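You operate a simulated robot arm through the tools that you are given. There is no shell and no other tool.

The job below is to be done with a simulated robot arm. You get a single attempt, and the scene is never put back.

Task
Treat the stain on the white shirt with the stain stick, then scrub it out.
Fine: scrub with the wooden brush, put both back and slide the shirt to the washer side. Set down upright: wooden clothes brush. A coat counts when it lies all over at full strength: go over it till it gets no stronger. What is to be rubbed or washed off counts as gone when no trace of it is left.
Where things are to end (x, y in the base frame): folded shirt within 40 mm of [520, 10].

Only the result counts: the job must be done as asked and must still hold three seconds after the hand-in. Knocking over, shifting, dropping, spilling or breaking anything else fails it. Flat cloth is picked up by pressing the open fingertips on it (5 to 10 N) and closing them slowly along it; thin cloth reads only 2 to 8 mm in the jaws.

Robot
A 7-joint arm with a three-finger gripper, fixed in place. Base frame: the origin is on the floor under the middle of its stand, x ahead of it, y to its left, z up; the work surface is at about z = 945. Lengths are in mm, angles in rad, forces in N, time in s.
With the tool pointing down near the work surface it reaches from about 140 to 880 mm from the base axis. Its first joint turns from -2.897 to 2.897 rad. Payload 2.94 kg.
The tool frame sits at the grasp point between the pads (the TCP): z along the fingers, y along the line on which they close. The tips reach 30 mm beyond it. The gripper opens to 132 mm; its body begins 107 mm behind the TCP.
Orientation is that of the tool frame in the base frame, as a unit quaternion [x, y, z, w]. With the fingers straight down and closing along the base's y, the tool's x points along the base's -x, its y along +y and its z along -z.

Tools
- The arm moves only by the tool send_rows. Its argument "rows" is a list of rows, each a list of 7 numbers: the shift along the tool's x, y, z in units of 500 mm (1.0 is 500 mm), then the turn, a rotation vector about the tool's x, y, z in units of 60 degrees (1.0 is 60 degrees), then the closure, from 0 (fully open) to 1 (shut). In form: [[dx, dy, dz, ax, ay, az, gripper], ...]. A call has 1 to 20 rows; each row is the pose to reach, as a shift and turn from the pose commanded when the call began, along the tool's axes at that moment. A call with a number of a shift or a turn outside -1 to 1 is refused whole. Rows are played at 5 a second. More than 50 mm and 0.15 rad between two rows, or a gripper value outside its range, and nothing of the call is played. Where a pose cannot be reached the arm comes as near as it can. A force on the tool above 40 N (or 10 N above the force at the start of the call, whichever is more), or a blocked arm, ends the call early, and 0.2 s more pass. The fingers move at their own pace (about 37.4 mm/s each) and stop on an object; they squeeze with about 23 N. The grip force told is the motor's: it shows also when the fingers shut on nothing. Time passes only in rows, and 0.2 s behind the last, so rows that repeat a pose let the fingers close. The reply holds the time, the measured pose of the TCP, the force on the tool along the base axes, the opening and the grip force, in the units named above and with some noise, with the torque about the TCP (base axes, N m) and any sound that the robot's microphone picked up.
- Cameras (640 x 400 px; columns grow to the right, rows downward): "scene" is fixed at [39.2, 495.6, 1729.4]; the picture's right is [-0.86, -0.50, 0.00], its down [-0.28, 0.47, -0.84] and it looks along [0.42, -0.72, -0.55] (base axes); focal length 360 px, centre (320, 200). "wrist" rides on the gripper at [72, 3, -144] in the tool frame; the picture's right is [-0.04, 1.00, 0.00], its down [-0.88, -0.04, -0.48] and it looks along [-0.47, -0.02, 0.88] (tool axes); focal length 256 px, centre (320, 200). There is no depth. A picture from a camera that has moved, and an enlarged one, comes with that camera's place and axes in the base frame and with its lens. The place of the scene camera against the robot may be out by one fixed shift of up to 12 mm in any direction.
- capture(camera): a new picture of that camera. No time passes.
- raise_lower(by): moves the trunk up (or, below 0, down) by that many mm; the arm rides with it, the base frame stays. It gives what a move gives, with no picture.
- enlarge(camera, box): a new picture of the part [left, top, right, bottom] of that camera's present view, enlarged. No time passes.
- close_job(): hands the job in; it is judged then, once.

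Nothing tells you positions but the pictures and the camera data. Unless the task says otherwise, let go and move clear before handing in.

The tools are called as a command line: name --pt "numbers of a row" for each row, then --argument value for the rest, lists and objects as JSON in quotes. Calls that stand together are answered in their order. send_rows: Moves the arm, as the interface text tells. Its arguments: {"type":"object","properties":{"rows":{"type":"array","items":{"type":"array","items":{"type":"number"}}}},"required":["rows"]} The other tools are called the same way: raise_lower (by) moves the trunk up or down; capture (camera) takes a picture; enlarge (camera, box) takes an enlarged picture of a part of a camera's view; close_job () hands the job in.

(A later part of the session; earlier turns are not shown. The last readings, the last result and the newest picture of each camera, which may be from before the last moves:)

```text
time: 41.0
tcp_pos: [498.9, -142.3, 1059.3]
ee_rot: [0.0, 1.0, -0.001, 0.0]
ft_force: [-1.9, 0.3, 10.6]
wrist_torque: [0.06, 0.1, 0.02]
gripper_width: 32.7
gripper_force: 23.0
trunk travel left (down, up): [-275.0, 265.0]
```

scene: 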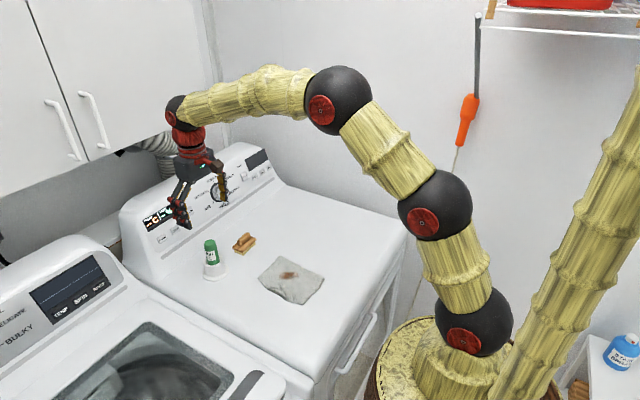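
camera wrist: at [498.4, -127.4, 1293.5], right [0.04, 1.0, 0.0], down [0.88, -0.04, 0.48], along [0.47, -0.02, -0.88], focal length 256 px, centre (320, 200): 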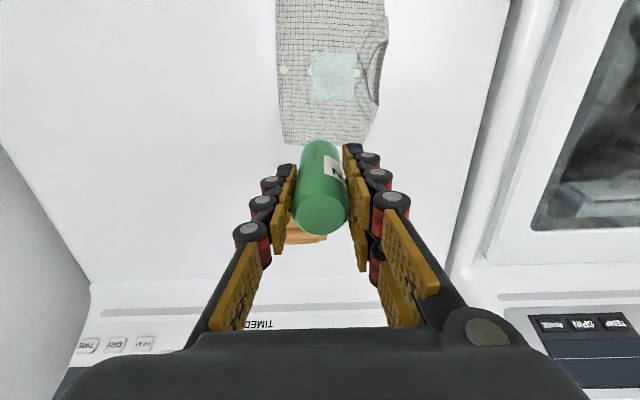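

Good contact at 10.6 N. Continuing the raster across to +y.

send_rows --pt "0.045 0 0 0 0 0 1.0" --pt "0.045 0.02 0 0 0 0 1.0" --pt "0 0.02 0 0 0 0 1.0" --pt "-0.045 0.02 0 0 0 0 1.0" --pt "-0.089 0.02 0 0 0 0 1.0" --pt "-0.089 0.04 0 0 0 0 1.0" --pt "-0.045 0.04 0 0 0 0 1.0" --pt "0 0.04 0 0 0 0 1.0" --pt "0.045 0.04 0 0 0 0 1.0" --pt "0.045 0.06 -0.002 0 0 0 1.0" --pt "0 0.06 -0.002 0 0 0 1.0" --pt "-0.045 0.06 -0.002 0 0 0 1.0" --pt "-0.089 0.06 -0.002 0 0 0 1.0" --pt "-0.089 0.08 -0.002 0 0 0 1.0" --pt "-0.022 0.08 -0.002 0 0 0 1.0" --pt "0.045 0.08 -0.002 0 0 0 1.0" --pt "0.045 0.1 -0.002 0 0 0 1.0" --pt "-0.022 0.1 -0.002 0 0 0 1.0" --pt "-0.089 0.1 -0.002 0 0 0 1.0" --pt "-0.089 0.116 -0.002 0 0 0 1.0"

send_rows --pt "0.067 0 0 0 0 0 1.0" --pt "0.134 0 0 0 0 0 1.0" --pt "0.134 0 -0.04 0 0 0 1.0" --pt "0.1 -0.03 -0.09 0 0 0 1.0" --pt "0.04 -0.06 -0.14 0 0 0 1.0" --pt "0 -0.09 -0.18 0 0 0 1.0" --pt "-0.049 -0.096 -0.184 0 0 0 1.0" --pt "-0.049 -0.096 -0.184 0 0 0 1.0"

enlarge --camera "wrist" --box '[312, 40, 362, 110]'

enlarge --camera "scene" --box '[278, 262, 302, 286]'

capture --camera "wrist"

```text
time: 45.2
tcp_pos: [545.5, -82.5, 1057.7]
ee_rot: [-0.001, 1.0, -0.001, 0.0]
ft_force: [-1.9, 0.1, 7.5]
wrist_torque: [0.02, 0.24, 0.03]
gripper_width: 32.6
gripper_force: 22.5
trunk travel left (down, up): [-275.0, 265.0]
```

```text
time: 47.0
tcp_pos: [569.5, -130.0, 1150.9]
ee_rot: [0.0, 1.0, 0.0, 0.0]
ft_force: [0.4, 0.0, -0.1]
wrist_torque: [-0.01, 0.01, -0.02]
gripper_width: 32.7
gripper_force: 23.2
trunk travel left (down, up): [-275.0, 265.0]
```

```text
5.71 times, centred on (337, 75) of wrist
camera zoom: at [497.1, -126.2, 1293.1], right [0.04, 1.0, 0.0], down [0.88, -0.04, 0.48], along [0.47, -0.02, -0.88], focal length 1463 px, centre (223, 914)
```

zoom: 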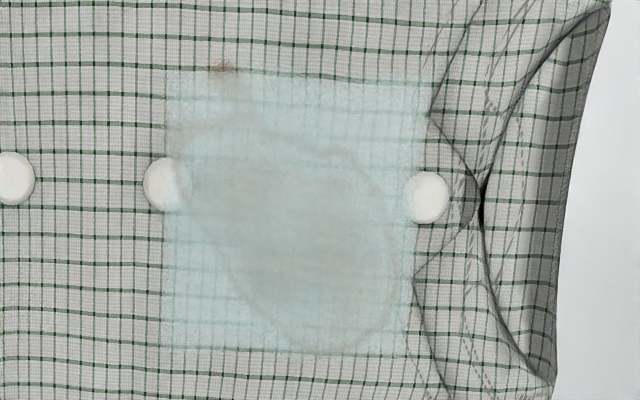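

```text
16.00 times, centred on (290, 274) of scene
camera zoom: at [39.2, 495.6, 1729.4], right [-0.86, -0.5, 0.0], down [-0.28, 0.47, -0.84], along [0.42, -0.72, -0.55], focal length 5764 px, centre (800, -984)
```

zoom: 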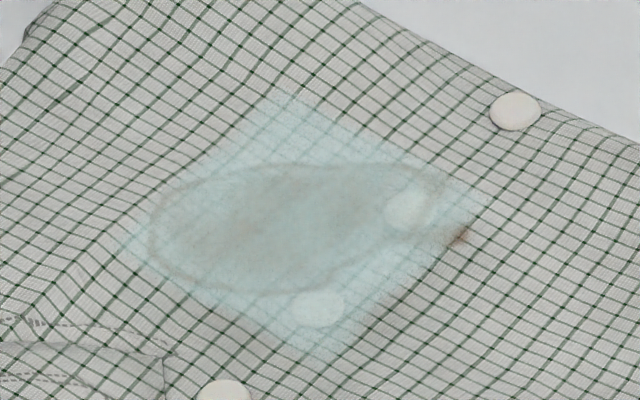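

```text
taken
camera wrist: at [497.1, -126.2, 1293.1], right [0.04, 1.0, 0.0], down [0.88, -0.04, 0.48], along [0.47, -0.02, -0.88], focal length 256 px, centre (320, 200)
```

wrist: 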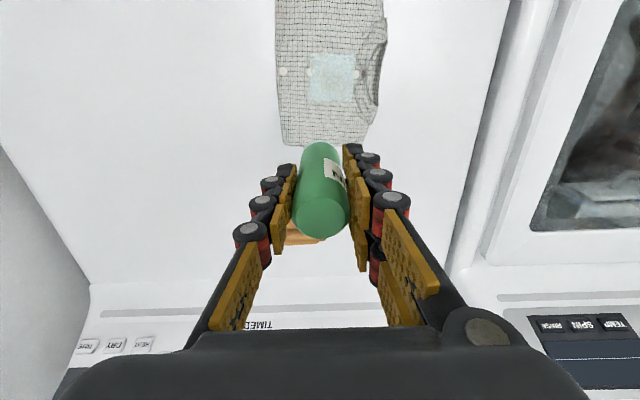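

The coat no longer changes with another pass, so it is at full strength. The stick slid up a few mm in the grip. Now I'll carry it back over the holder at (724, -31.5) and check alignment.

send_rows --pt "-0.03 0.019 -0.02 0 0 0 1.0" --pt "-0.07 0.045 -0.04 0 0 0 1.0" --pt "-0.11 0.07 -0.04 0 0 0 1.0" --pt "-0.15 0.095 -0.04 0 0 0 1.0" --pt "-0.19 0.121 -0.04 0 0 0 1.0" --pt "-0.23 0.146 -0.04 0 0 0 1.0" --pt "-0.27 0.171 -0.04 0 0 0 1.0" --pt "-0.3 0.19 -0.04 0 0 0 1.0" --pt "-0.31 0.197 -0.04 0 0 0 1.0" --pt "-0.31 0.197 -0.04 0 0 0 1.0"

enlarge --camera "scene" --box '[165, 180, 265, 290]'

enlarge --camera "wrist" --box '[260, 80, 380, 240]'

```text
time: 49.2
tcp_pos: [726.7, -32.7, 1171.1]
ee_rot: [-0.001, 1.0, 0.0, 0.0]
ft_force: [-0.2, -0.2, -1.0]
wrist_torque: [0.02, -0.02, 0.02]
gripper_width: 32.6
gripper_force: 23.3
trunk travel left (down, up): [-275.0, 265.0]
```

```text
3.64 times, centred on (215, 235) of scene
camera zoom: at [39.2, 495.6, 1729.4], right [-0.86, -0.5, 0.0], down [-0.28, 0.47, -0.84], along [0.42, -0.72, -0.55], focal length 1310 px, centre (702, 73)
```

zoom: 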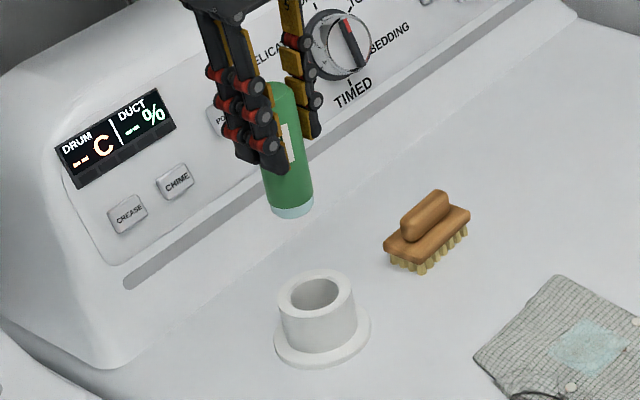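

```text
2.50 times, centred on (320, 160) of wrist
camera zoom: at [653.5, -28.8, 1313.3], right [0.04, 1.0, 0.0], down [0.88, -0.04, 0.48], along [0.47, -0.02, -0.88], focal length 640 px, centre (320, 300)
```

zoom: 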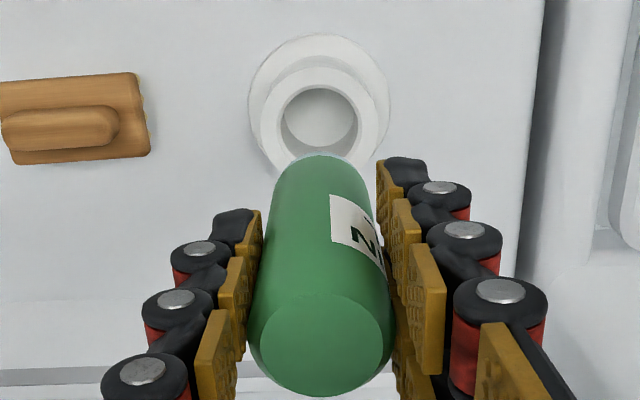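

The stick is above the holder; before inserting I want to check whether it hangs slightly tilted. I'll zoom in.

enlarge --camera "scene" --box '[195, 195, 255, 245]'

enlarge --camera "scene" --box '[195, 230, 255, 290]'

enlarge --camera "wrist" --box '[280, 90, 360, 240]'

```text
8.00 times, centred on (225, 220) of scene
camera zoom: at [39.2, 495.6, 1729.4], right [-0.86, -0.5, 0.0], down [-0.28, 0.47, -0.84], along [0.42, -0.72, -0.55], focal length 2882 px, centre (1080, 40)
```

zoom: 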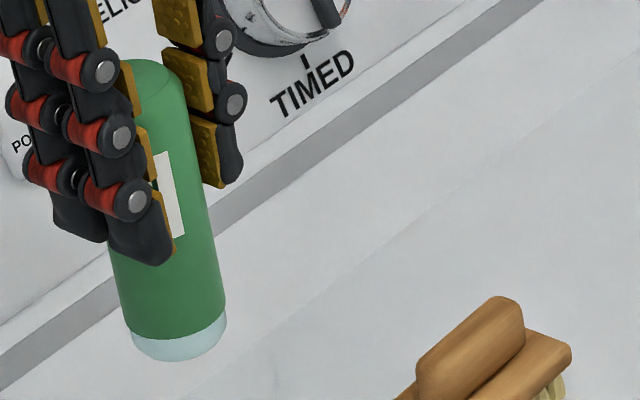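

```text
6.67 times, centred on (225, 260) of scene
camera zoom: at [39.2, 495.6, 1729.4], right [-0.86, -0.5, 0.0], down [-0.28, 0.47, -0.84], along [0.42, -0.72, -0.55], focal length 2402 px, centre (953, -200)
```

zoom: 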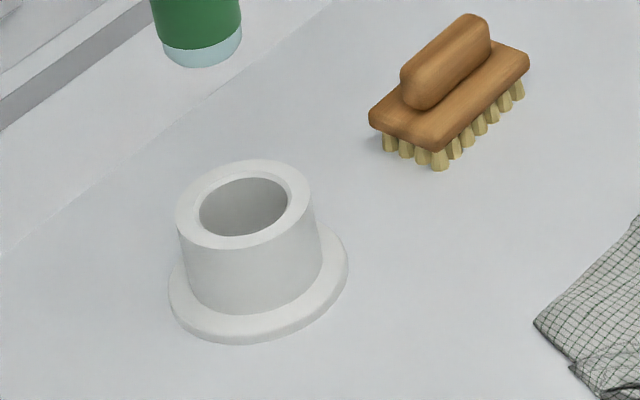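

```text
2.67 times, centred on (320, 165) of wrist
camera zoom: at [653.5, -28.8, 1313.3], right [0.04, 1.0, 0.0], down [0.88, -0.04, 0.48], along [0.47, -0.02, -0.88], focal length 683 px, centre (320, 293)
```

zoom: 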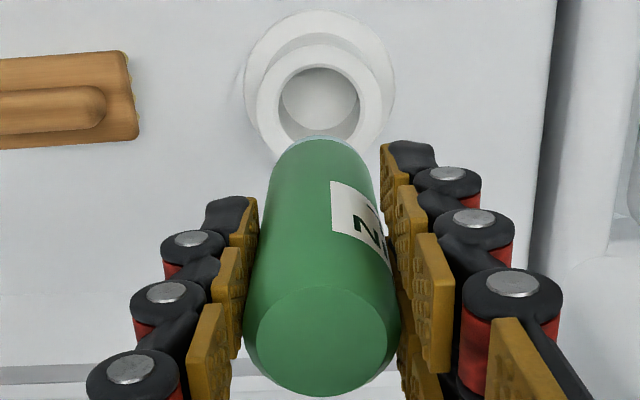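

The stick is nearly upright and about 3 mm off toward +x; the reading agrees with the grasp pose (724, -31.4). I'll correct that and lower to just above the rim to check again.

send_rows --pt "0.0054 0.001 0.03 0 0 0 1.0" --pt "0.0054 0.001 0.06 0 0 0 1.0" --pt "0.0054 0.001 0.09 0 0 0 1.0" --pt "0.0054 0.001 0.118 0 0 0 1.0" --pt "0.0054 0.001 0.118 0 0 0 1.0" --pt "0.0054 0.001 0.118 0 0 0 1.0"

enlarge --camera "scene" --box '[185, 225, 245, 285]'

enlarge --camera "wrist" --box '[280, 90, 360, 190]'

```text
time: 50.6
tcp_pos: [721.8, -31.7, 1113.5]
ee_rot: [0.0, 1.0, 0.0, 0.0]
ft_force: [-0.2, -0.4, -0.8]
wrist_torque: [0.01, 0.02, -0.02]
gripper_width: 32.4
gripper_force: 22.3
trunk travel left (down, up): [-275.0, 265.0]
```

```text
6.67 times, centred on (215, 255) of scene
camera zoom: at [39.2, 495.6, 1729.4], right [-0.86, -0.5, 0.0], down [-0.28, 0.47, -0.84], along [0.42, -0.72, -0.55], focal length 2402 px, centre (1020, -167)
```

zoom: 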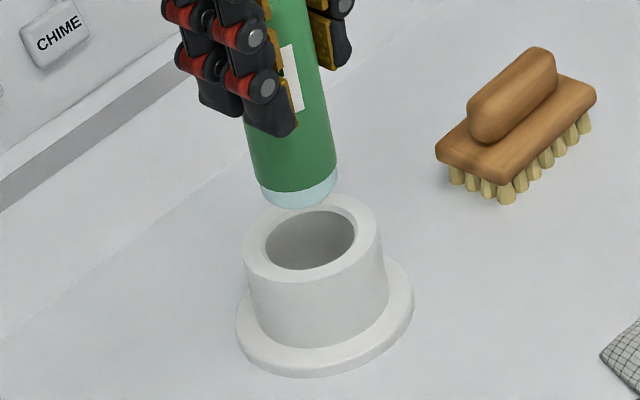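

```text
4.00 times, centred on (320, 140) of wrist
camera zoom: at [648.9, -28.6, 1255.0], right [0.04, 1.0, 0.0], down [0.88, -0.04, 0.48], along [0.47, -0.02, -0.88], focal length 1024 px, centre (320, 440)
```

zoom: 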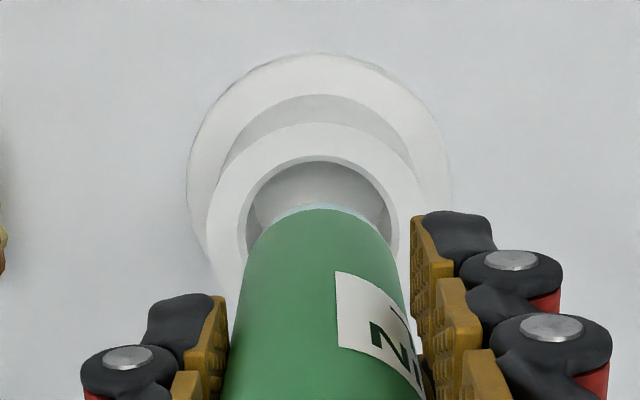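

Laterally the tip lines up with the hole, about 30 mm above the rim. I'll lower 22 mm and check again.

send_rows --pt "0 0 0.015 0 0 0 1.0" --pt "0 0 0.03 0 0 0 1.0" --pt "0 0 0.044 0 0 0 1.0" --pt "0 0 0.044 0 0 0 1.0"

enlarge --camera "scene" --box '[190, 240, 240, 290]'

enlarge --camera "wrist" --box '[280, 90, 360, 190]'

```text
time: 51.6
tcp_pos: [721.8, -31.4, 1088.8]
ee_rot: [0.0, 1.0, 0.0, 0.001]
ft_force: [-0.1, -0.3, -0.8]
wrist_torque: [0.0, 0.05, -0.02]
gripper_width: 32.4
gripper_force: 22.9
trunk travel left (down, up): [-275.0, 265.0]
```

```text
8.00 times, centred on (215, 265) of scene
camera zoom: at [39.2, 495.6, 1729.4], right [-0.86, -0.5, 0.0], down [-0.28, 0.47, -0.84], along [0.42, -0.72, -0.55], focal length 2882 px, centre (1160, -320)
```

zoom: 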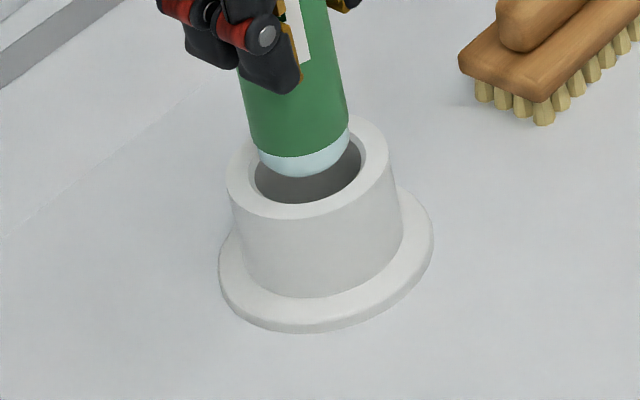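

```text
4.00 times, centred on (320, 140) of wrist
camera zoom: at [649.6, -28.6, 1232.5], right [0.04, 1.0, 0.0], down [0.88, -0.04, 0.48], along [0.47, -0.02, -0.88], focal length 1024 px, centre (320, 440)
```

zoom: 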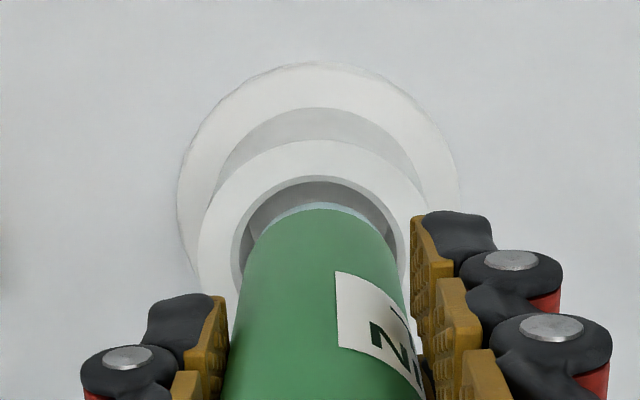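

The tip is about 7 mm above the rim and centred over the hole. Lowering slowly into the holder.

send_rows --pt "0 0 0.008 0 0 0 1.0" --pt "0 0 0.016 0 0 0 1.0" --pt "0 0 0.024 0 0 0 1.0" --pt "0 0 0.03 0 0 0 1.0" --pt "0 0 0.03 0 0 0 1.0"

enlarge --camera "scene" --box '[190, 240, 240, 290]'

```text
time: 52.8
tcp_pos: [723.7, -32.3, 1074.5]
ee_rot: [0.0, 1.0, 0.0, 0.0]
ft_force: [0.3, -0.6, -1.0]
wrist_torque: [-0.02, -0.01, 0.02]
gripper_width: 32.5
gripper_force: 22.8
trunk travel left (down, up): [-275.0, 265.0]
```

```text
8.00 times, centred on (215, 265) of scene
camera zoom: at [39.2, 495.6, 1729.4], right [-0.86, -0.5, 0.0], down [-0.28, 0.47, -0.84], along [0.42, -0.72, -0.55], focal length 2882 px, centre (1160, -320)
```

zoom: 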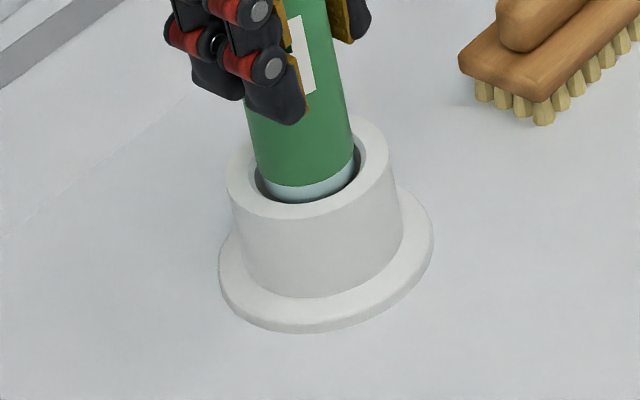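

The tip is inside the hole without touching. Continuing down.

send_rows --pt "0 0 0.008 0 0 0 1.0" --pt "0 0 0.016 0 0 0 1.0" --pt "0 0 0.024 0 0 0 1.0" --pt "0 0 0.032 0 0 0 1.0" --pt "0 0 0.04 0 0 0 1.0" --pt "0 0 0.046 0 0 0 1.0" --pt "0 0 0.046 0 0 0 1.0"

enlarge --camera "scene" --box '[190, 230, 240, 290]'

```text
time: 54.4
tcp_pos: [720.8, -31.5, 1051.4]
ee_rot: [0.0, 1.0, 0.001, 0.0]
ft_force: [-0.3, 0.8, -1.6]
wrist_torque: [0.0, 0.0, -0.01]
gripper_width: 32.6
gripper_force: 22.7
trunk travel left (down, up): [-275.0, 265.0]
```

```text
6.67 times, centred on (215, 260) of scene
camera zoom: at [39.2, 495.6, 1729.4], right [-0.86, -0.5, 0.0], down [-0.28, 0.47, -0.84], along [0.42, -0.72, -0.55], focal length 2402 px, centre (1020, -200)
```

zoom: 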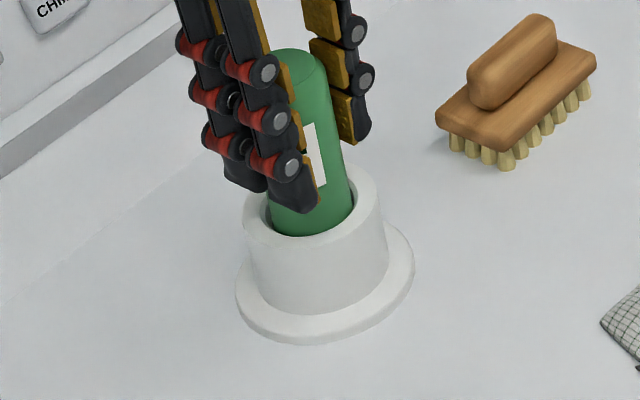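

Nearly seated at TCP z 1051. I'll step down gently until it touches the floor of the holder.

send_rows --pt "0 0 0.004 0 0 0 1.0" --pt "0 0 0.008 0 0 0 1.0" --pt "0 0 0.011 0 0 0 1.0" --pt "0 0 0.011 0 0 0 1.0"

```text
time: 55.4
tcp_pos: [722.0, -33.0, 1046.3]
ee_rot: [-0.001, 1.0, 0.0, 0.0]
ft_force: [0.7, 0.0, -0.7]
wrist_torque: [0.02, 0.0, -0.02]
gripper_width: 32.7
gripper_force: 23.2
trunk travel left (down, up): [-275.0, 265.0]
```

send_rows --pt "0 0 0.003 0 0 0 1.0" --pt "0 0 0.006 0 0 0 1.0" --pt "0 0 0.006 0 0 0 1.0"

```text
time: 56.2
tcp_pos: [723.0, -33.5, 1043.0]
ee_rot: [0.0, 1.0, 0.0, 0.0]
ft_force: [0.4, 0.3, 0.1]
wrist_torque: [0.0, 0.05, -0.01]
gripper_width: 32.7
gripper_force: 22.9
trunk travel left (down, up): [-275.0, 265.0]
```

The stick weight is starting to be carried (force near 0). A little further to confirm seating.

send_rows --pt "0 0 0.002 0 0 0 1.0" --pt "0 0 0.004 0 0 0 1.0" --pt "0 0 0.004 0 0 0 1.0"

enlarge --camera "scene" --box '[190, 230, 240, 290]'

```text
time: 57.0
tcp_pos: [722.2, -34.0, 1042.1]
ee_rot: [0.0, 1.0, 0.0, 0.0]
ft_force: [0.1, 0.4, 5.8]
wrist_torque: [0.03, -0.01, -0.02]
gripper_width: 32.7
gripper_force: 23.1
trunk travel left (down, up): [-275.0, 265.0]
```

```text
6.67 times, centred on (215, 260) of scene
camera zoom: at [39.2, 495.6, 1729.4], right [-0.86, -0.5, 0.0], down [-0.28, 0.47, -0.84], along [0.42, -0.72, -0.55], focal length 2402 px, centre (1020, -200)
```

zoom: 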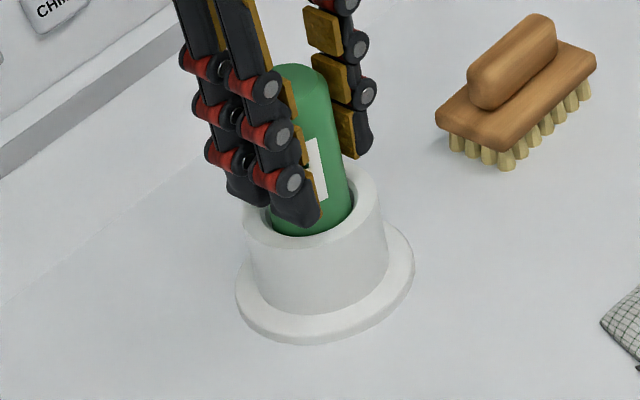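

Seated (5.8 N contact at 1042, matching the slip). I'll ease up a mm, then open slowly.

send_rows --pt "0 0 -0.002 0 0 0 1.0" --pt "0 0 -0.002 0 0 0 0.74" --pt "0 0 -0.002 0 0 0 0.7" --pt "0 0 -0.002 0 0 0 0.65" --pt "0 0 -0.002 0 0 0 0.55" --pt "0 0 -0.002 0 0 0 0.4" --pt "0 0 -0.002 0 0 0 0.25" --pt "0 0 -0.002 0 0 0 0.1" --pt "0 0 -0.002 0 0 0 0" --pt "0 0 -0.002 0 0 0 0" --pt "0 0 -0.002 0 0 0 0"

enlarge --camera "scene" --box '[185, 220, 255, 290]'

capture --camera "wrist"

```text
time: 59.4
tcp_pos: [722.7, -33.4, 1042.1]
ee_rot: [0.0, 1.0, -0.001, -0.001]
ft_force: [0.0, -0.2, -0.2]
wrist_torque: [-0.01, -0.03, 0.04]
gripper_width: 132.3
gripper_force: 0.1
trunk travel left (down, up): [-275.0, 265.0]
```

```text
5.71 times, centred on (220, 255) of scene
camera zoom: at [39.2, 495.6, 1729.4], right [-0.86, -0.5, 0.0], down [-0.28, 0.47, -0.84], along [0.42, -0.72, -0.55], focal length 2058 px, centre (891, -114)
```

zoom: 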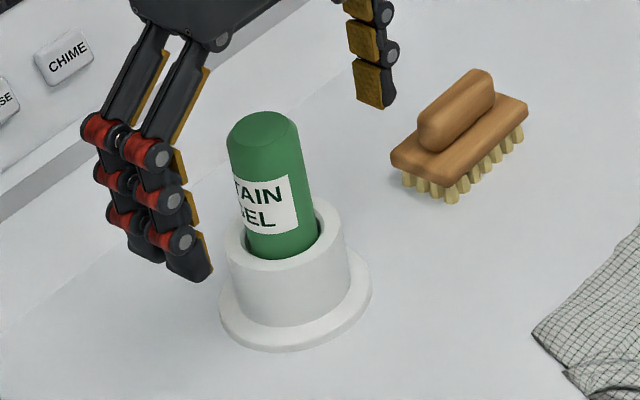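

```text
taken
camera wrist: at [650.1, -28.8, 1184.9], right [0.04, 1.0, 0.0], down [0.88, -0.04, 0.48], along [0.47, -0.02, -0.88], focal length 256 px, centre (320, 200)
```

wrist: 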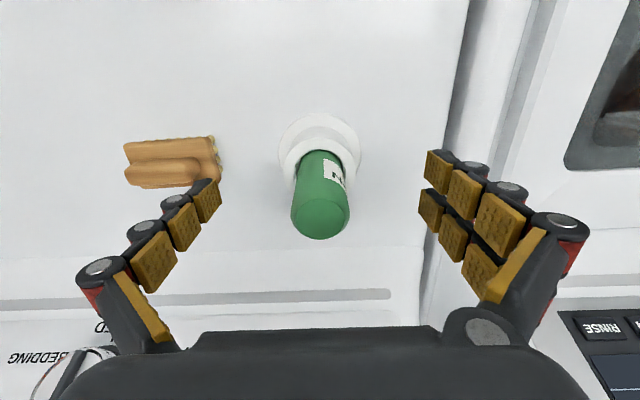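

The stick is back in its holder, standing free. Next I'll rise, turn the hand about 87° so the fingers close along x, and move over the brush handle.

send_rows --pt "0 0 -0.06 0 0 0 0" --pt "0 0 -0.14 0 0 0 0" --pt "0 0 -0.22 0 0 0 0" --pt "0 0 -0.28 0 0 0 0" --pt "0 -0.04 -0.28 0 0 0.12 0" --pt "0 -0.08 -0.28 0 0 0.24 0" --pt "0 -0.12 -0.28 0 0 0.36 0" --pt "0 -0.16 -0.28 0 0 0.48 0" --pt "0 -0.2 -0.28 0 0 0.6 0" --pt "0 -0.24 -0.28 0 0 0.72 0" --pt "0 -0.262 -0.28 0 0 0.84 0" --pt "0 -0.262 -0.28 0 0 0.96 0" --pt "0 -0.262 -0.28 0 0 0.96 0"

```text
time: 62.2
tcp_pos: [723.1, -163.2, 1182.1]
ee_rot: [0.482, 0.876, 0.0, -0.001]
ft_force: [0.4, -0.3, 0.0]
wrist_torque: [-0.01, -0.01, -0.01]
gripper_width: 131.9
gripper_force: 0.1
trunk travel left (down, up): [-275.0, 265.0]
```

Rotation is going the right way (57.6° so far). Turning the remaining 29° and looking.

send_rows --pt "0 0 0 0 0 0.12 0" --pt "0 0 0 0 0 0.24 0" --pt "0 0 0 0 0 0.36 0" --pt "0 0 0 0 0 0.483 0" --pt "0 0 0 0 0 0.483 0"

capture --camera "wrist"

capture --camera "scene"

```text
time: 63.4
tcp_pos: [724.0, -160.5, 1182.1]
ee_rot: [0.686, 0.728, 0.0, 0.0]
ft_force: [-0.3, 0.9, -0.4]
wrist_torque: [0.04, -0.01, 0.0]
gripper_width: 132.1
gripper_force: 0.1
trunk travel left (down, up): [-275.0, 265.0]
```

```text
taken
camera wrist: at [721.9, -89.7, 1325.2], right [1.0, 0.01, 0.0], down [0.01, -0.88, 0.48], along [0.01, -0.48, -0.88], focal length 256 px, centre (320, 200)
```

wrist: 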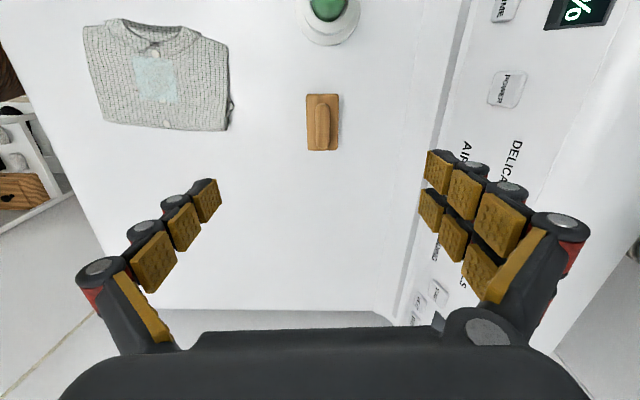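

```text
taken
```

scene: 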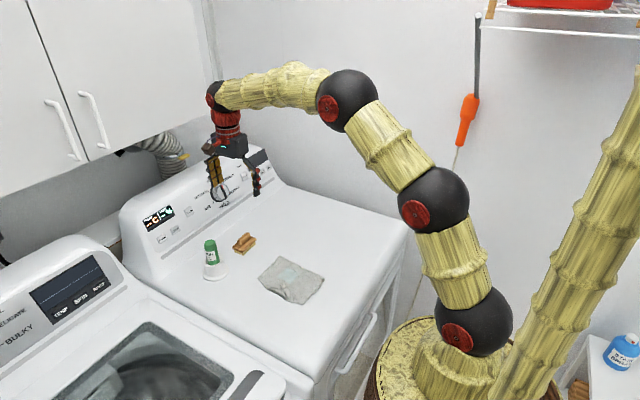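

The brush lies nicely along the hand's cross-axis. I'll zoom to pin down its centre and heading.

enlarge --camera "wrist" --box '[290, 80, 355, 165]'

enlarge --camera "wrist" --box '[280, 0, 380, 60]'

```text
4.71 times, centred on (322, 122) of wrist
camera zoom: at [721.9, -89.7, 1325.2], right [1.0, 0.01, 0.0], down [0.01, -0.88, 0.48], along [0.01, -0.48, -0.88], focal length 1205 px, centre (308, 565)
```

zoom: 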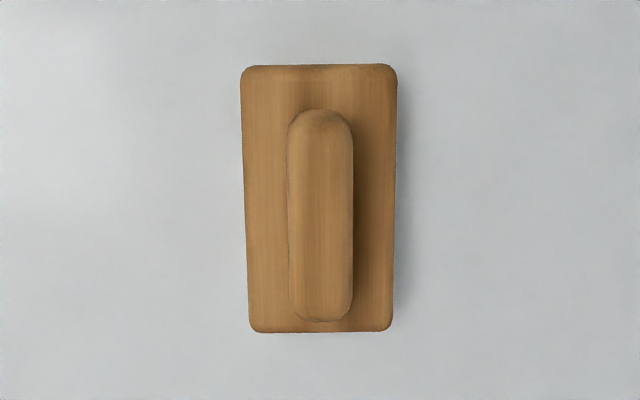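

```text
6.40 times, centred on (330, 30) of wrist
camera zoom: at [721.9, -89.7, 1325.2], right [1.0, 0.01, 0.0], down [0.01, -0.88, 0.48], along [0.01, -0.48, -0.88], focal length 1638 px, centre (256, 1288)
```

zoom: 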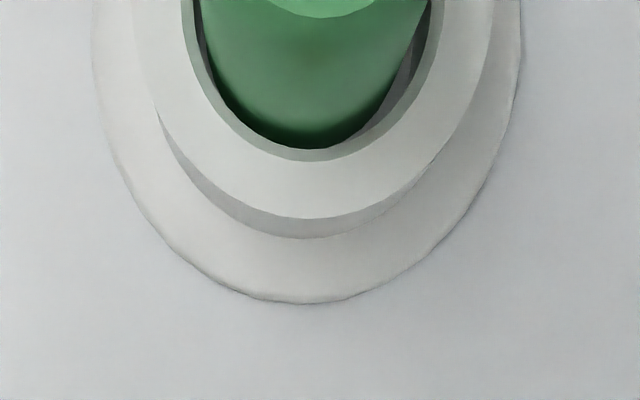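

The brush centre is about 3.6 mm further in +x than the TCP; its heading is within 2°. I'll pre-close to about 70 mm, correct, and descend partway.

send_rows --pt "-0.0014 0.0072 0.02 0 0 0.029 0.2" --pt "-0.0014 0.0072 0.06 0 0 0.029 0.47" --pt "-0.0014 0.0072 0.1 0 0 0.029 0.47" --pt "-0.0014 0.0072 0.14 0 0 0.029 0.47" --pt "-0.0014 0.0072 0.18 0 0 0.029 0.47" --pt "-0.0014 0.0072 0.22 0 0 0.029 0.47" --pt "-0.0014 0.0072 0.25 0 0 0.029 0.47" --pt "-0.0014 0.0072 0.25 0 0 0.029 0.47"

capture --camera "wrist"

enlarge --camera "scene" --box '[190, 180, 290, 280]'

```text
time: 65.2
tcp_pos: [726.5, -164.0, 1057.7]
ee_rot: [0.696, 0.718, 0.0, 0.0]
ft_force: [-0.1, 0.5, -0.6]
wrist_torque: [0.02, -0.01, 0.0]
gripper_width: 69.9
gripper_force: 0.0
trunk travel left (down, up): [-275.0, 265.0]
```

```text
taken
camera wrist: at [727.2, -90.9, 1200.0], right [1.0, -0.01, 0.0], down [-0.01, -0.88, 0.48], along [-0.01, -0.48, -0.88], focal length 256 px, centre (320, 200)
```

wrist: 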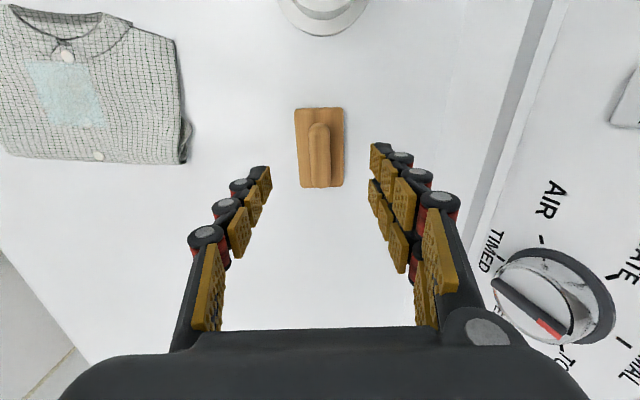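

```text
4.00 times, centred on (240, 230) of scene
camera zoom: at [39.2, 495.6, 1729.4], right [-0.86, -0.5, 0.0], down [-0.28, 0.47, -0.84], along [0.42, -0.72, -0.55], focal length 1441 px, centre (640, 80)
```

zoom: 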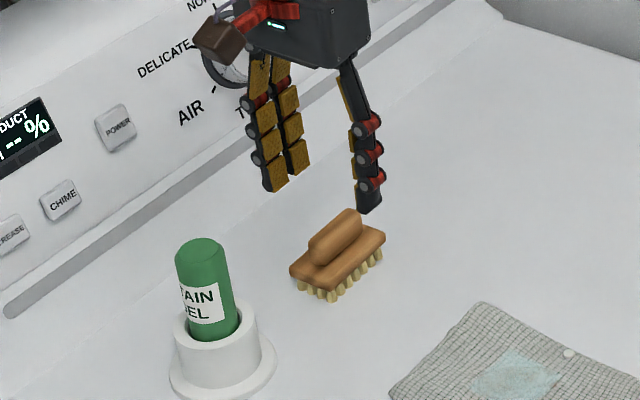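

Alignment is good. Descending to bring the tips beside the handle, stopping a few mm above the brush plate to look.

send_rows --pt "0.003 0 0.03 0 0 0 0.47" --pt "0.004 0 0.06 0 0 0 0.47" --pt "0.004 0 0.09 0 0 0 0.47" --pt "0.004 0 0.1 0 0 0 0.47" --pt "0.004 0 0.1 0 0 0 0.47"

capture --camera "wrist"

enlarge --camera "scene" --box '[210, 210, 270, 270]'

```text
time: 66.4
tcp_pos: [726.0, -162.2, 1006.4]
ee_rot: [0.696, 0.718, 0.0, 0.0]
ft_force: [-0.3, -0.4, 0.1]
wrist_torque: [0.03, -0.01, 0.01]
gripper_width: 70.0
gripper_force: 0.0
trunk travel left (down, up): [-275.0, 265.0]
```

```text
taken
camera wrist: at [726.8, -89.9, 1149.5], right [1.0, -0.01, 0.0], down [-0.01, -0.88, 0.48], along [-0.01, -0.48, -0.88], focal length 256 px, centre (320, 200)
```

wrist: 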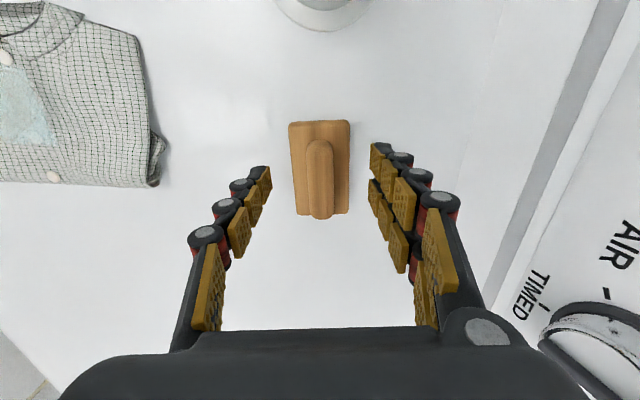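

```text
6.67 times, centred on (240, 240) of scene
camera zoom: at [39.2, 495.6, 1729.4], right [-0.86, -0.5, 0.0], down [-0.28, 0.47, -0.84], along [0.42, -0.72, -0.55], focal length 2402 px, centre (853, -67)
```

zoom: 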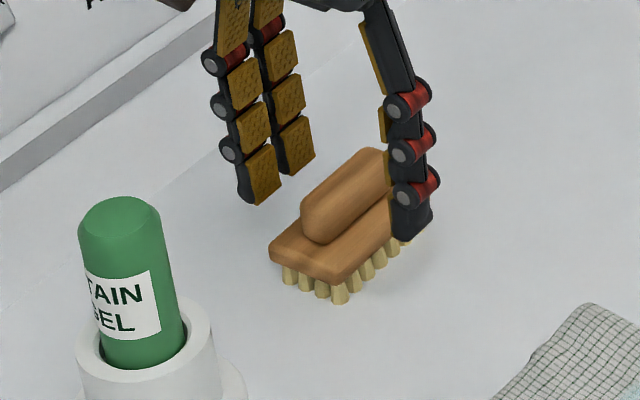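

The handle is centred between thumb and fingers. Lowering 4 mm more and closing.

send_rows --pt "0 0 0.004 0 0 0 0.47" --pt "0 0 0.008 0 0 0 0.47" --pt "0 0 0.008 0 0 0 0.47"

enlarge --camera "scene" --box '[220, 220, 270, 260]'

```text
time: 67.2
tcp_pos: [725.9, -162.4, 1003.0]
ee_rot: [0.696, 0.718, -0.001, 0.0]
ft_force: [0.5, -0.6, 0.0]
wrist_torque: [0.0, 0.0, 0.01]
gripper_width: 69.7
gripper_force: 0.0
trunk travel left (down, up): [-275.0, 265.0]
```

```text
10.00 times, centred on (245, 240) of scene
camera zoom: at [39.2, 495.6, 1729.4], right [-0.86, -0.5, 0.0], down [-0.28, 0.47, -0.84], along [0.42, -0.72, -0.55], focal length 3602 px, centre (1070, -200)
```

zoom: 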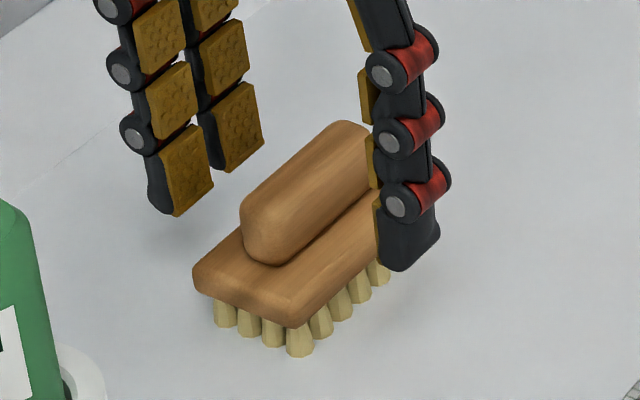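

Tips look just above plate level on both sides. Closing slowly on the handle.

send_rows --pt "0 0 0 0 0 0 0.55" --pt "0 0 0 0 0 0 0.65" --pt "0 0 0 0 0 0 0.72" --pt "0 0 0 0 0 0 0.78" --pt "0 0 0 0 0 0 0.82" --pt "0 0 0 0 0 0 0.86" --pt "0 0 0 0 0 0 0.9" --pt "0 0 0 0 0 0 0.95" --pt "0 0 0 0 0 0 1.0" --pt "0 0 0 0 0 0 1.0" --pt "0 0 0 0 0 0 1.0"

enlarge --camera "scene" --box '[220, 220, 270, 260]'

capture --camera "wrist"

```text
time: 69.6
tcp_pos: [726.3, -163.0, 1003.3]
ee_rot: [0.696, 0.718, 0.0, 0.0]
ft_force: [0.3, 0.2, 0.0]
wrist_torque: [0.0, 0.02, -0.02]
gripper_width: 17.4
gripper_force: 22.9
trunk travel left (down, up): [-275.0, 265.0]
```

```text
10.00 times, centred on (245, 240) of scene
camera zoom: at [39.2, 495.6, 1729.4], right [-0.86, -0.5, 0.0], down [-0.28, 0.47, -0.84], along [0.42, -0.72, -0.55], focal length 3602 px, centre (1070, -200)
```

zoom: 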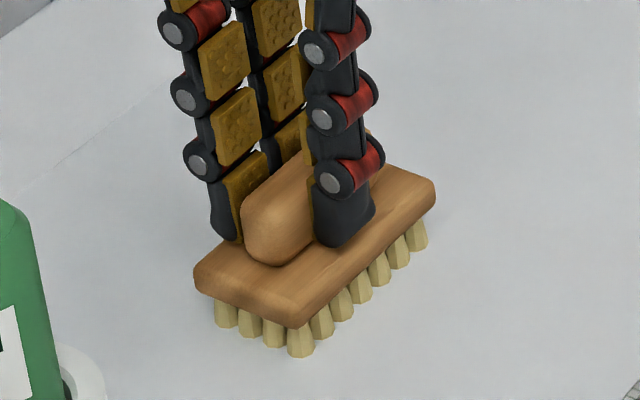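

```text
taken
camera wrist: at [727.0, -89.9, 1145.8], right [1.0, -0.01, 0.0], down [-0.01, -0.88, 0.48], along [-0.01, -0.48, -0.88], focal length 256 px, centre (320, 200)
```

wrist: 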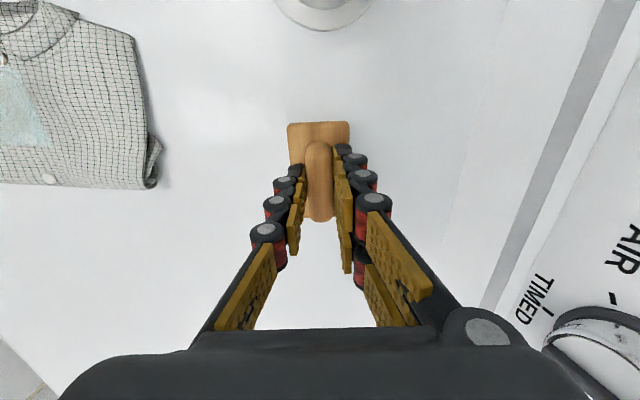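

The brush is gripped (17.4 mm, 23 N) without shifting. Its home is TCP (726.1, -162.8, 1003.2). I'll lift it and carry it over the gel patch.

send_rows --pt "0 0 -0.02 0 0 0 1.0" --pt "0 0 -0.06 0 0 0 1.0" --pt "0 0 -0.11 0 0 0 1.0" --pt "0 0 -0.16 0 0 0 1.0" --pt "0.01 -0.04 -0.18 0 0 0 1.0" --pt "0.022 -0.08 -0.18 0 0 0 1.0" --pt "0.034 -0.12 -0.18 0 0 0 1.0" --pt "0.045 -0.16 -0.18 0 0 0 1.0" --pt "0.056 -0.2 -0.18 0 0 0 1.0" --pt "0.068 -0.24 -0.18 0 0 0 1.0" --pt "0.079 -0.28 -0.18 0 0 0 1.0" --pt "0.09 -0.32 -0.18 0 0 0 1.0" --pt "0.101 -0.36 -0.18 0 0 0 1.0" --pt "0.112 -0.4 -0.18 0 0 0 1.0" --pt "0.119 -0.4226 -0.18 0 0 0 1.0" --pt "0.119 -0.4226 -0.18 0 0 0 1.0"

capture --camera "wrist"

enlarge --camera "scene" --box '[230, 190, 350, 310]'

```text
time: 73.0
tcp_pos: [511.8, -107.9, 1092.9]
ee_rot: [0.697, 0.717, 0.0, 0.0]
ft_force: [0.1, 0.0, -0.3]
wrist_torque: [0.01, -0.01, 0.03]
gripper_width: 17.5
gripper_force: 23.1
trunk travel left (down, up): [-275.0, 265.0]
```

```text
taken
camera wrist: at [513.0, -35.3, 1235.5], right [1.0, -0.01, 0.0], down [-0.01, -0.88, 0.48], along [-0.01, -0.48, -0.88], focal length 256 px, centre (320, 200)
```

wrist: 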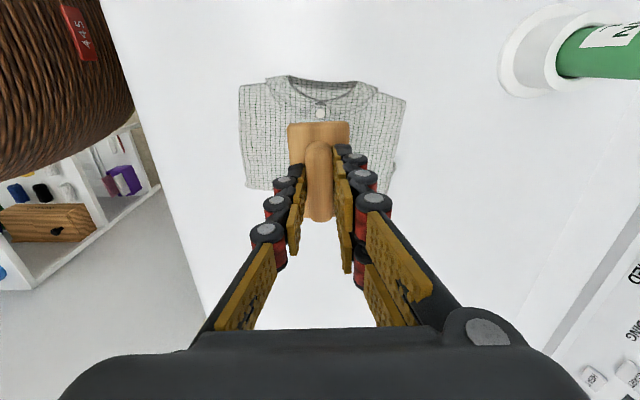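

```text
3.33 times, centred on (290, 250) of scene
camera zoom: at [39.2, 495.6, 1729.4], right [-0.86, -0.5, 0.0], down [-0.28, 0.47, -0.84], along [0.42, -0.72, -0.55], focal length 1201 px, centre (420, 33)
```

zoom: 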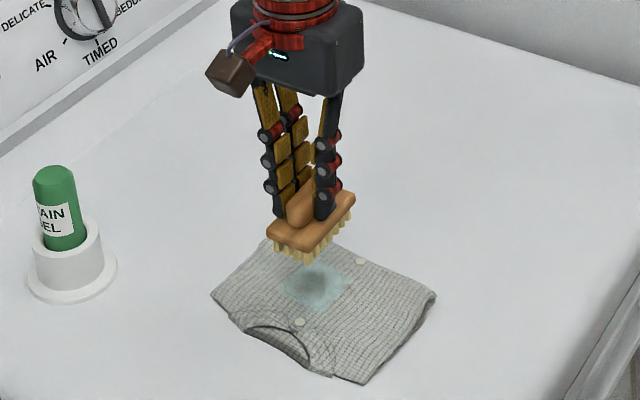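

The brush is over the gel patch. Lowering to just above the shirt, then stepping to contact.

send_rows --pt "0 0 0.03 0 0 0 1.0" --pt "0 0 0.06 0 0 0 1.0" --pt "0 0 0.085 0 0 0 1.0" --pt "0 0 0.1 0 0 0 1.0" --pt "0 0 0.1 0 0 0 1.0"

enlarge --camera "scene" --box '[250, 230, 330, 310]'

```text
time: 74.2
tcp_pos: [512.2, -107.4, 1043.4]
ee_rot: [0.697, 0.717, 0.001, 0.0]
ft_force: [0.0, 0.7, -1.6]
wrist_torque: [-0.04, 0.0, -0.01]
gripper_width: 17.4
gripper_force: 22.7
trunk travel left (down, up): [-275.0, 265.0]
```

```text
5.00 times, centred on (290, 270) of scene
camera zoom: at [39.2, 495.6, 1729.4], right [-0.86, -0.5, 0.0], down [-0.28, 0.47, -0.84], along [0.42, -0.72, -0.55], focal length 1801 px, centre (470, -150)
```

zoom: 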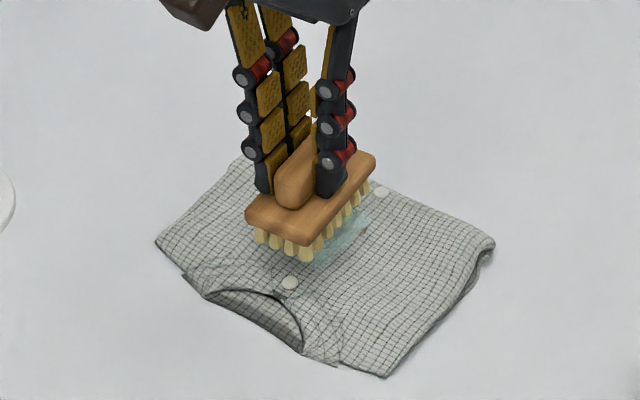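

send_rows --pt "0 0 0.006 0 0 0 1.0" --pt "0 0 0.012 0 0 0 1.0" --pt "0 0 0.018 0 0 0 1.0" --pt "0 0 0.024 0 0 0 1.0" --pt "0 0 0.024 0 0 0 1.0"

```text
time: 75.4
tcp_pos: [512.5, -108.2, 1031.4]
ee_rot: [0.697, 0.717, 0.0, 0.0]
ft_force: [0.3, 0.5, -1.0]
wrist_torque: [-0.02, 0.03, -0.03]
gripper_width: 17.7
gripper_force: 23.2
trunk travel left (down, up): [-275.0, 265.0]
```

No contact yet at 1031. Stepping down another 8 mm.

send_rows --pt "0 0 0.004 0 0 0 1.0" --pt "0 0 0.008 0 0 0 1.0" --pt "0 0 0.012 0 0 0 1.0" --pt "0 0 0.016 0 0 0 1.0" --pt "0 0 0.016 0 0 0 1.0"

enlarge --camera "scene" --box '[250, 230, 330, 310]'

```text
time: 76.6
tcp_pos: [513.6, -109.2, 1025.7]
ee_rot: [0.696, 0.718, 0.001, 0.002]
ft_force: [-2.3, 0.3, 22.5]
wrist_torque: [-0.02, 0.1, -0.02]
gripper_width: 17.8
gripper_force: 23.1
trunk travel left (down, up): [-275.0, 265.0]
```

```text
5.00 times, centred on (290, 270) of scene
camera zoom: at [39.2, 495.6, 1729.4], right [-0.86, -0.5, 0.0], down [-0.28, 0.47, -0.84], along [0.42, -0.72, -0.55], focal length 1801 px, centre (470, -150)
```

zoom: 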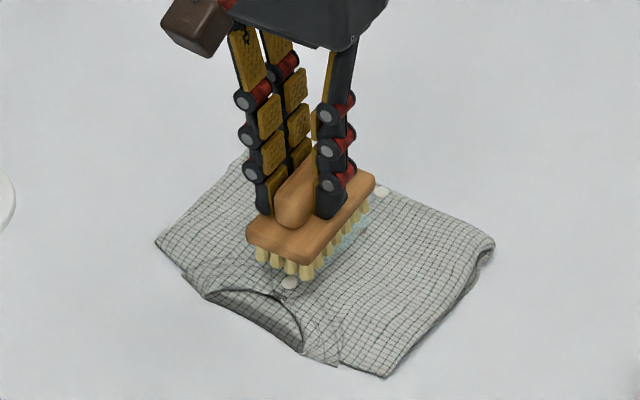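

Contact at about 1027 (22 N is too firm), so I'll back off 1.5 mm and scrub back and forth along x, then check.

send_rows --pt "0 0 -0.003 0 0 0 1.0" --pt "0 0.03 -0.003 0 0 0 1.0" --pt "0 0.05 -0.003 0 0 0 1.0" --pt "0 0.02 -0.003 0 0 0 1.0" --pt "0 -0.02 -0.003 0 0 0 1.0" --pt "0 -0.06 -0.003 0 0 0 1.0" --pt "0 -0.02 -0.003 0 0 0 1.0" --pt "0 0.02 -0.003 0 0 0 1.0" --pt "0 0.05 -0.003 0 0 0 1.0" --pt "0 0.02 -0.003 0 0 0 1.0" --pt "0 -0.02 -0.003 0 0 0 1.0" --pt "0 -0.06 -0.003 0 0 0 1.0"

enlarge --camera "scene" --box '[250, 230, 330, 310]'

capture --camera "wrist"

```text
time: 79.2
tcp_pos: [481.1, -110.2, 1024.8]
ee_rot: [0.696, 0.718, 0.0, -0.001]
ft_force: [-2.3, -0.1, 5.3]
wrist_torque: [-0.02, 0.01, 0.01]
gripper_width: 17.6
gripper_force: 23.0
trunk travel left (down, up): [-275.0, 265.0]
```

```text
5.00 times, centred on (290, 270) of scene
camera zoom: at [39.2, 495.6, 1729.4], right [-0.86, -0.5, 0.0], down [-0.28, 0.47, -0.84], along [0.42, -0.72, -0.55], focal length 1801 px, centre (470, -150)
```

zoom: 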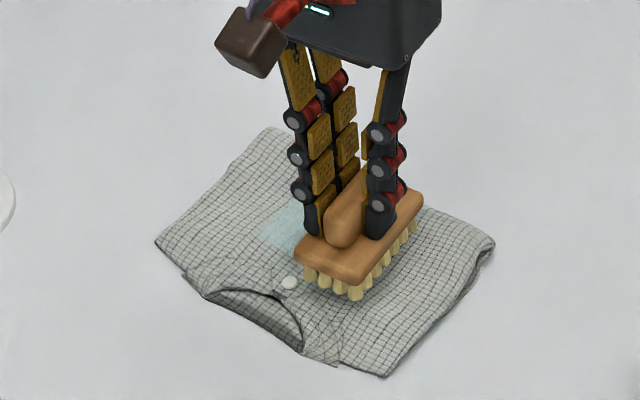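

```text
taken
camera wrist: at [482.3, -37.1, 1167.5], right [1.0, -0.01, 0.0], down [-0.01, -0.88, 0.48], along [-0.01, -0.48, -0.88], focal length 256 px, centre (320, 200)
```

wrist: 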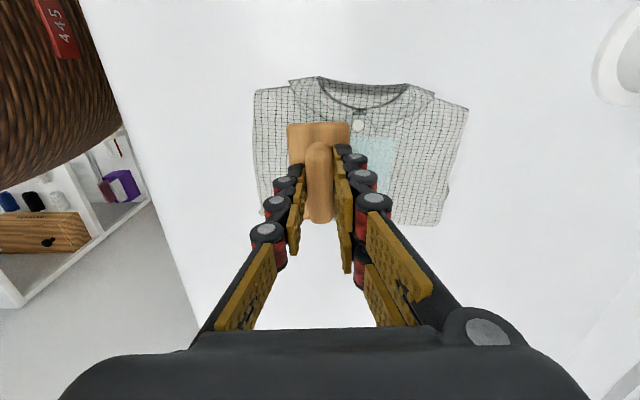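

enlarge --camera "wrist" --box '[335, 110, 415, 180]'

enlarge --camera "scene" --box '[275, 260, 305, 290]'

```text
5.71 times, centred on (375, 145) of wrist
camera zoom: at [482.3, -37.1, 1167.5], right [1.0, -0.01, 0.0], down [-0.01, -0.88, 0.48], along [-0.01, -0.48, -0.88], focal length 1463 px, centre (6, 514)
```

zoom: 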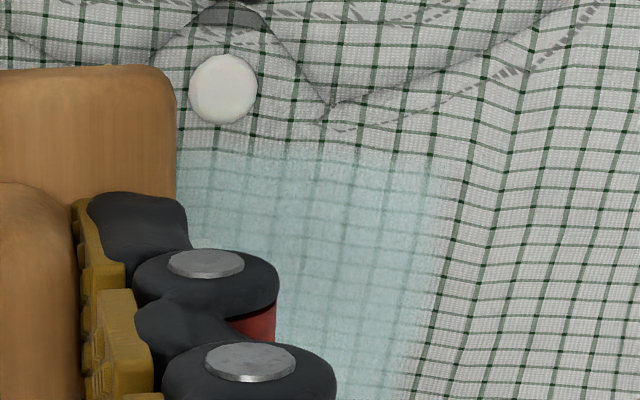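

```text
13.33 times, centred on (290, 275) of scene
camera zoom: at [39.2, 495.6, 1729.4], right [-0.86, -0.5, 0.0], down [-0.28, 0.47, -0.84], along [0.42, -0.72, -0.55], focal length 4803 px, centre (720, -800)
```

zoom: 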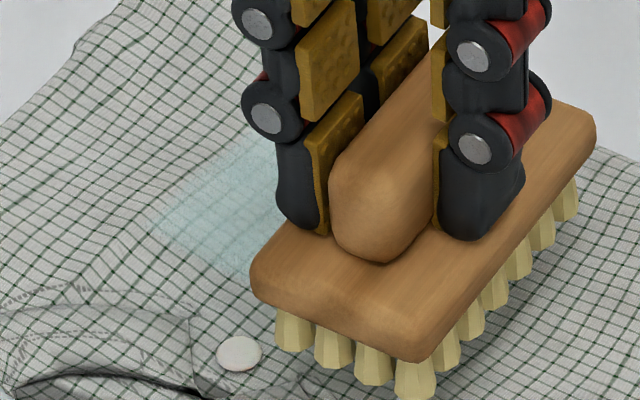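

The brown is vanishing under the brush while the gel stays, and the shirt is holding still. I'll scrub the whole patch and its edges, including the near -y speck.

send_rows --pt "-0.03 0 0.001 0 0 0 1.0" --pt "-0.03 0.043 0.001 0 0 0 1.0" --pt "-0.03 0.087 0.001 0 0 0 1.0" --pt "-0.03 0.13 0.001 0 0 0 1.0" --pt "-0.03 0.087 0.001 0 0 0 1.0" --pt "-0.03 0.043 0.001 0 0 0 1.0" --pt "-0.03 0 0.001 0 0 0 1.0" --pt "-0.03 -0.02 0.001 0 0 0 1.0" --pt "-0.01 -0.02 0.001 0 0 0 1.0" --pt "-0.01 0.03 0.001 0 0 0 1.0" --pt "-0.01 0.08 0.001 0 0 0 1.0" --pt "-0.01 0.13 0.001 0 0 0 1.0" --pt "0.02 0.13 0.001 0 0 0 1.0" --pt "0.02 0.087 0.001 0 0 0 1.0" --pt "0.02 0.043 0.001 0 0 0 1.0" --pt "0.02 0 0.001 0 0 0 1.0" --pt "0.02 0.043 0.001 0 0 0 1.0" --pt "0.02 0.087 0.001 0 0 0 1.0" --pt "0.02 0.13 0.001 0 0 0 1.0" --pt "0 0.13 0.001 0 0 0 1.0"

enlarge --camera "scene" --box '[265, 250, 315, 300]'

```text
time: 83.4
tcp_pos: [548.3, -105.8, 1025.3]
ee_rot: [0.697, 0.717, 0.0, 0.0]
ft_force: [-1.0, 0.1, -0.8]
wrist_torque: [-0.02, 0.03, -0.02]
gripper_width: 17.3
gripper_force: 22.8
trunk travel left (down, up): [-275.0, 265.0]
```

```text
8.00 times, centred on (290, 275) of scene
camera zoom: at [39.2, 495.6, 1729.4], right [-0.86, -0.5, 0.0], down [-0.28, 0.47, -0.84], along [0.42, -0.72, -0.55], focal length 2882 px, centre (560, -400)
```

zoom: 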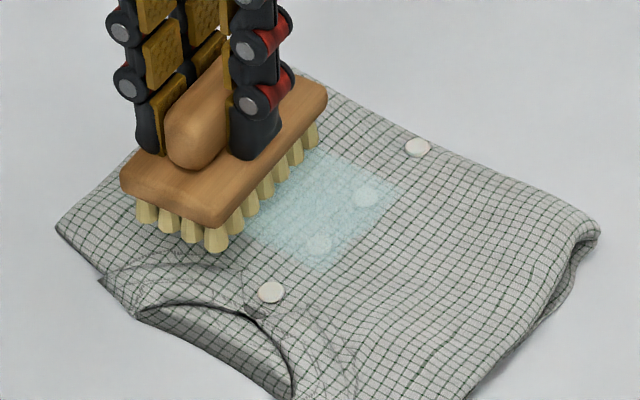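

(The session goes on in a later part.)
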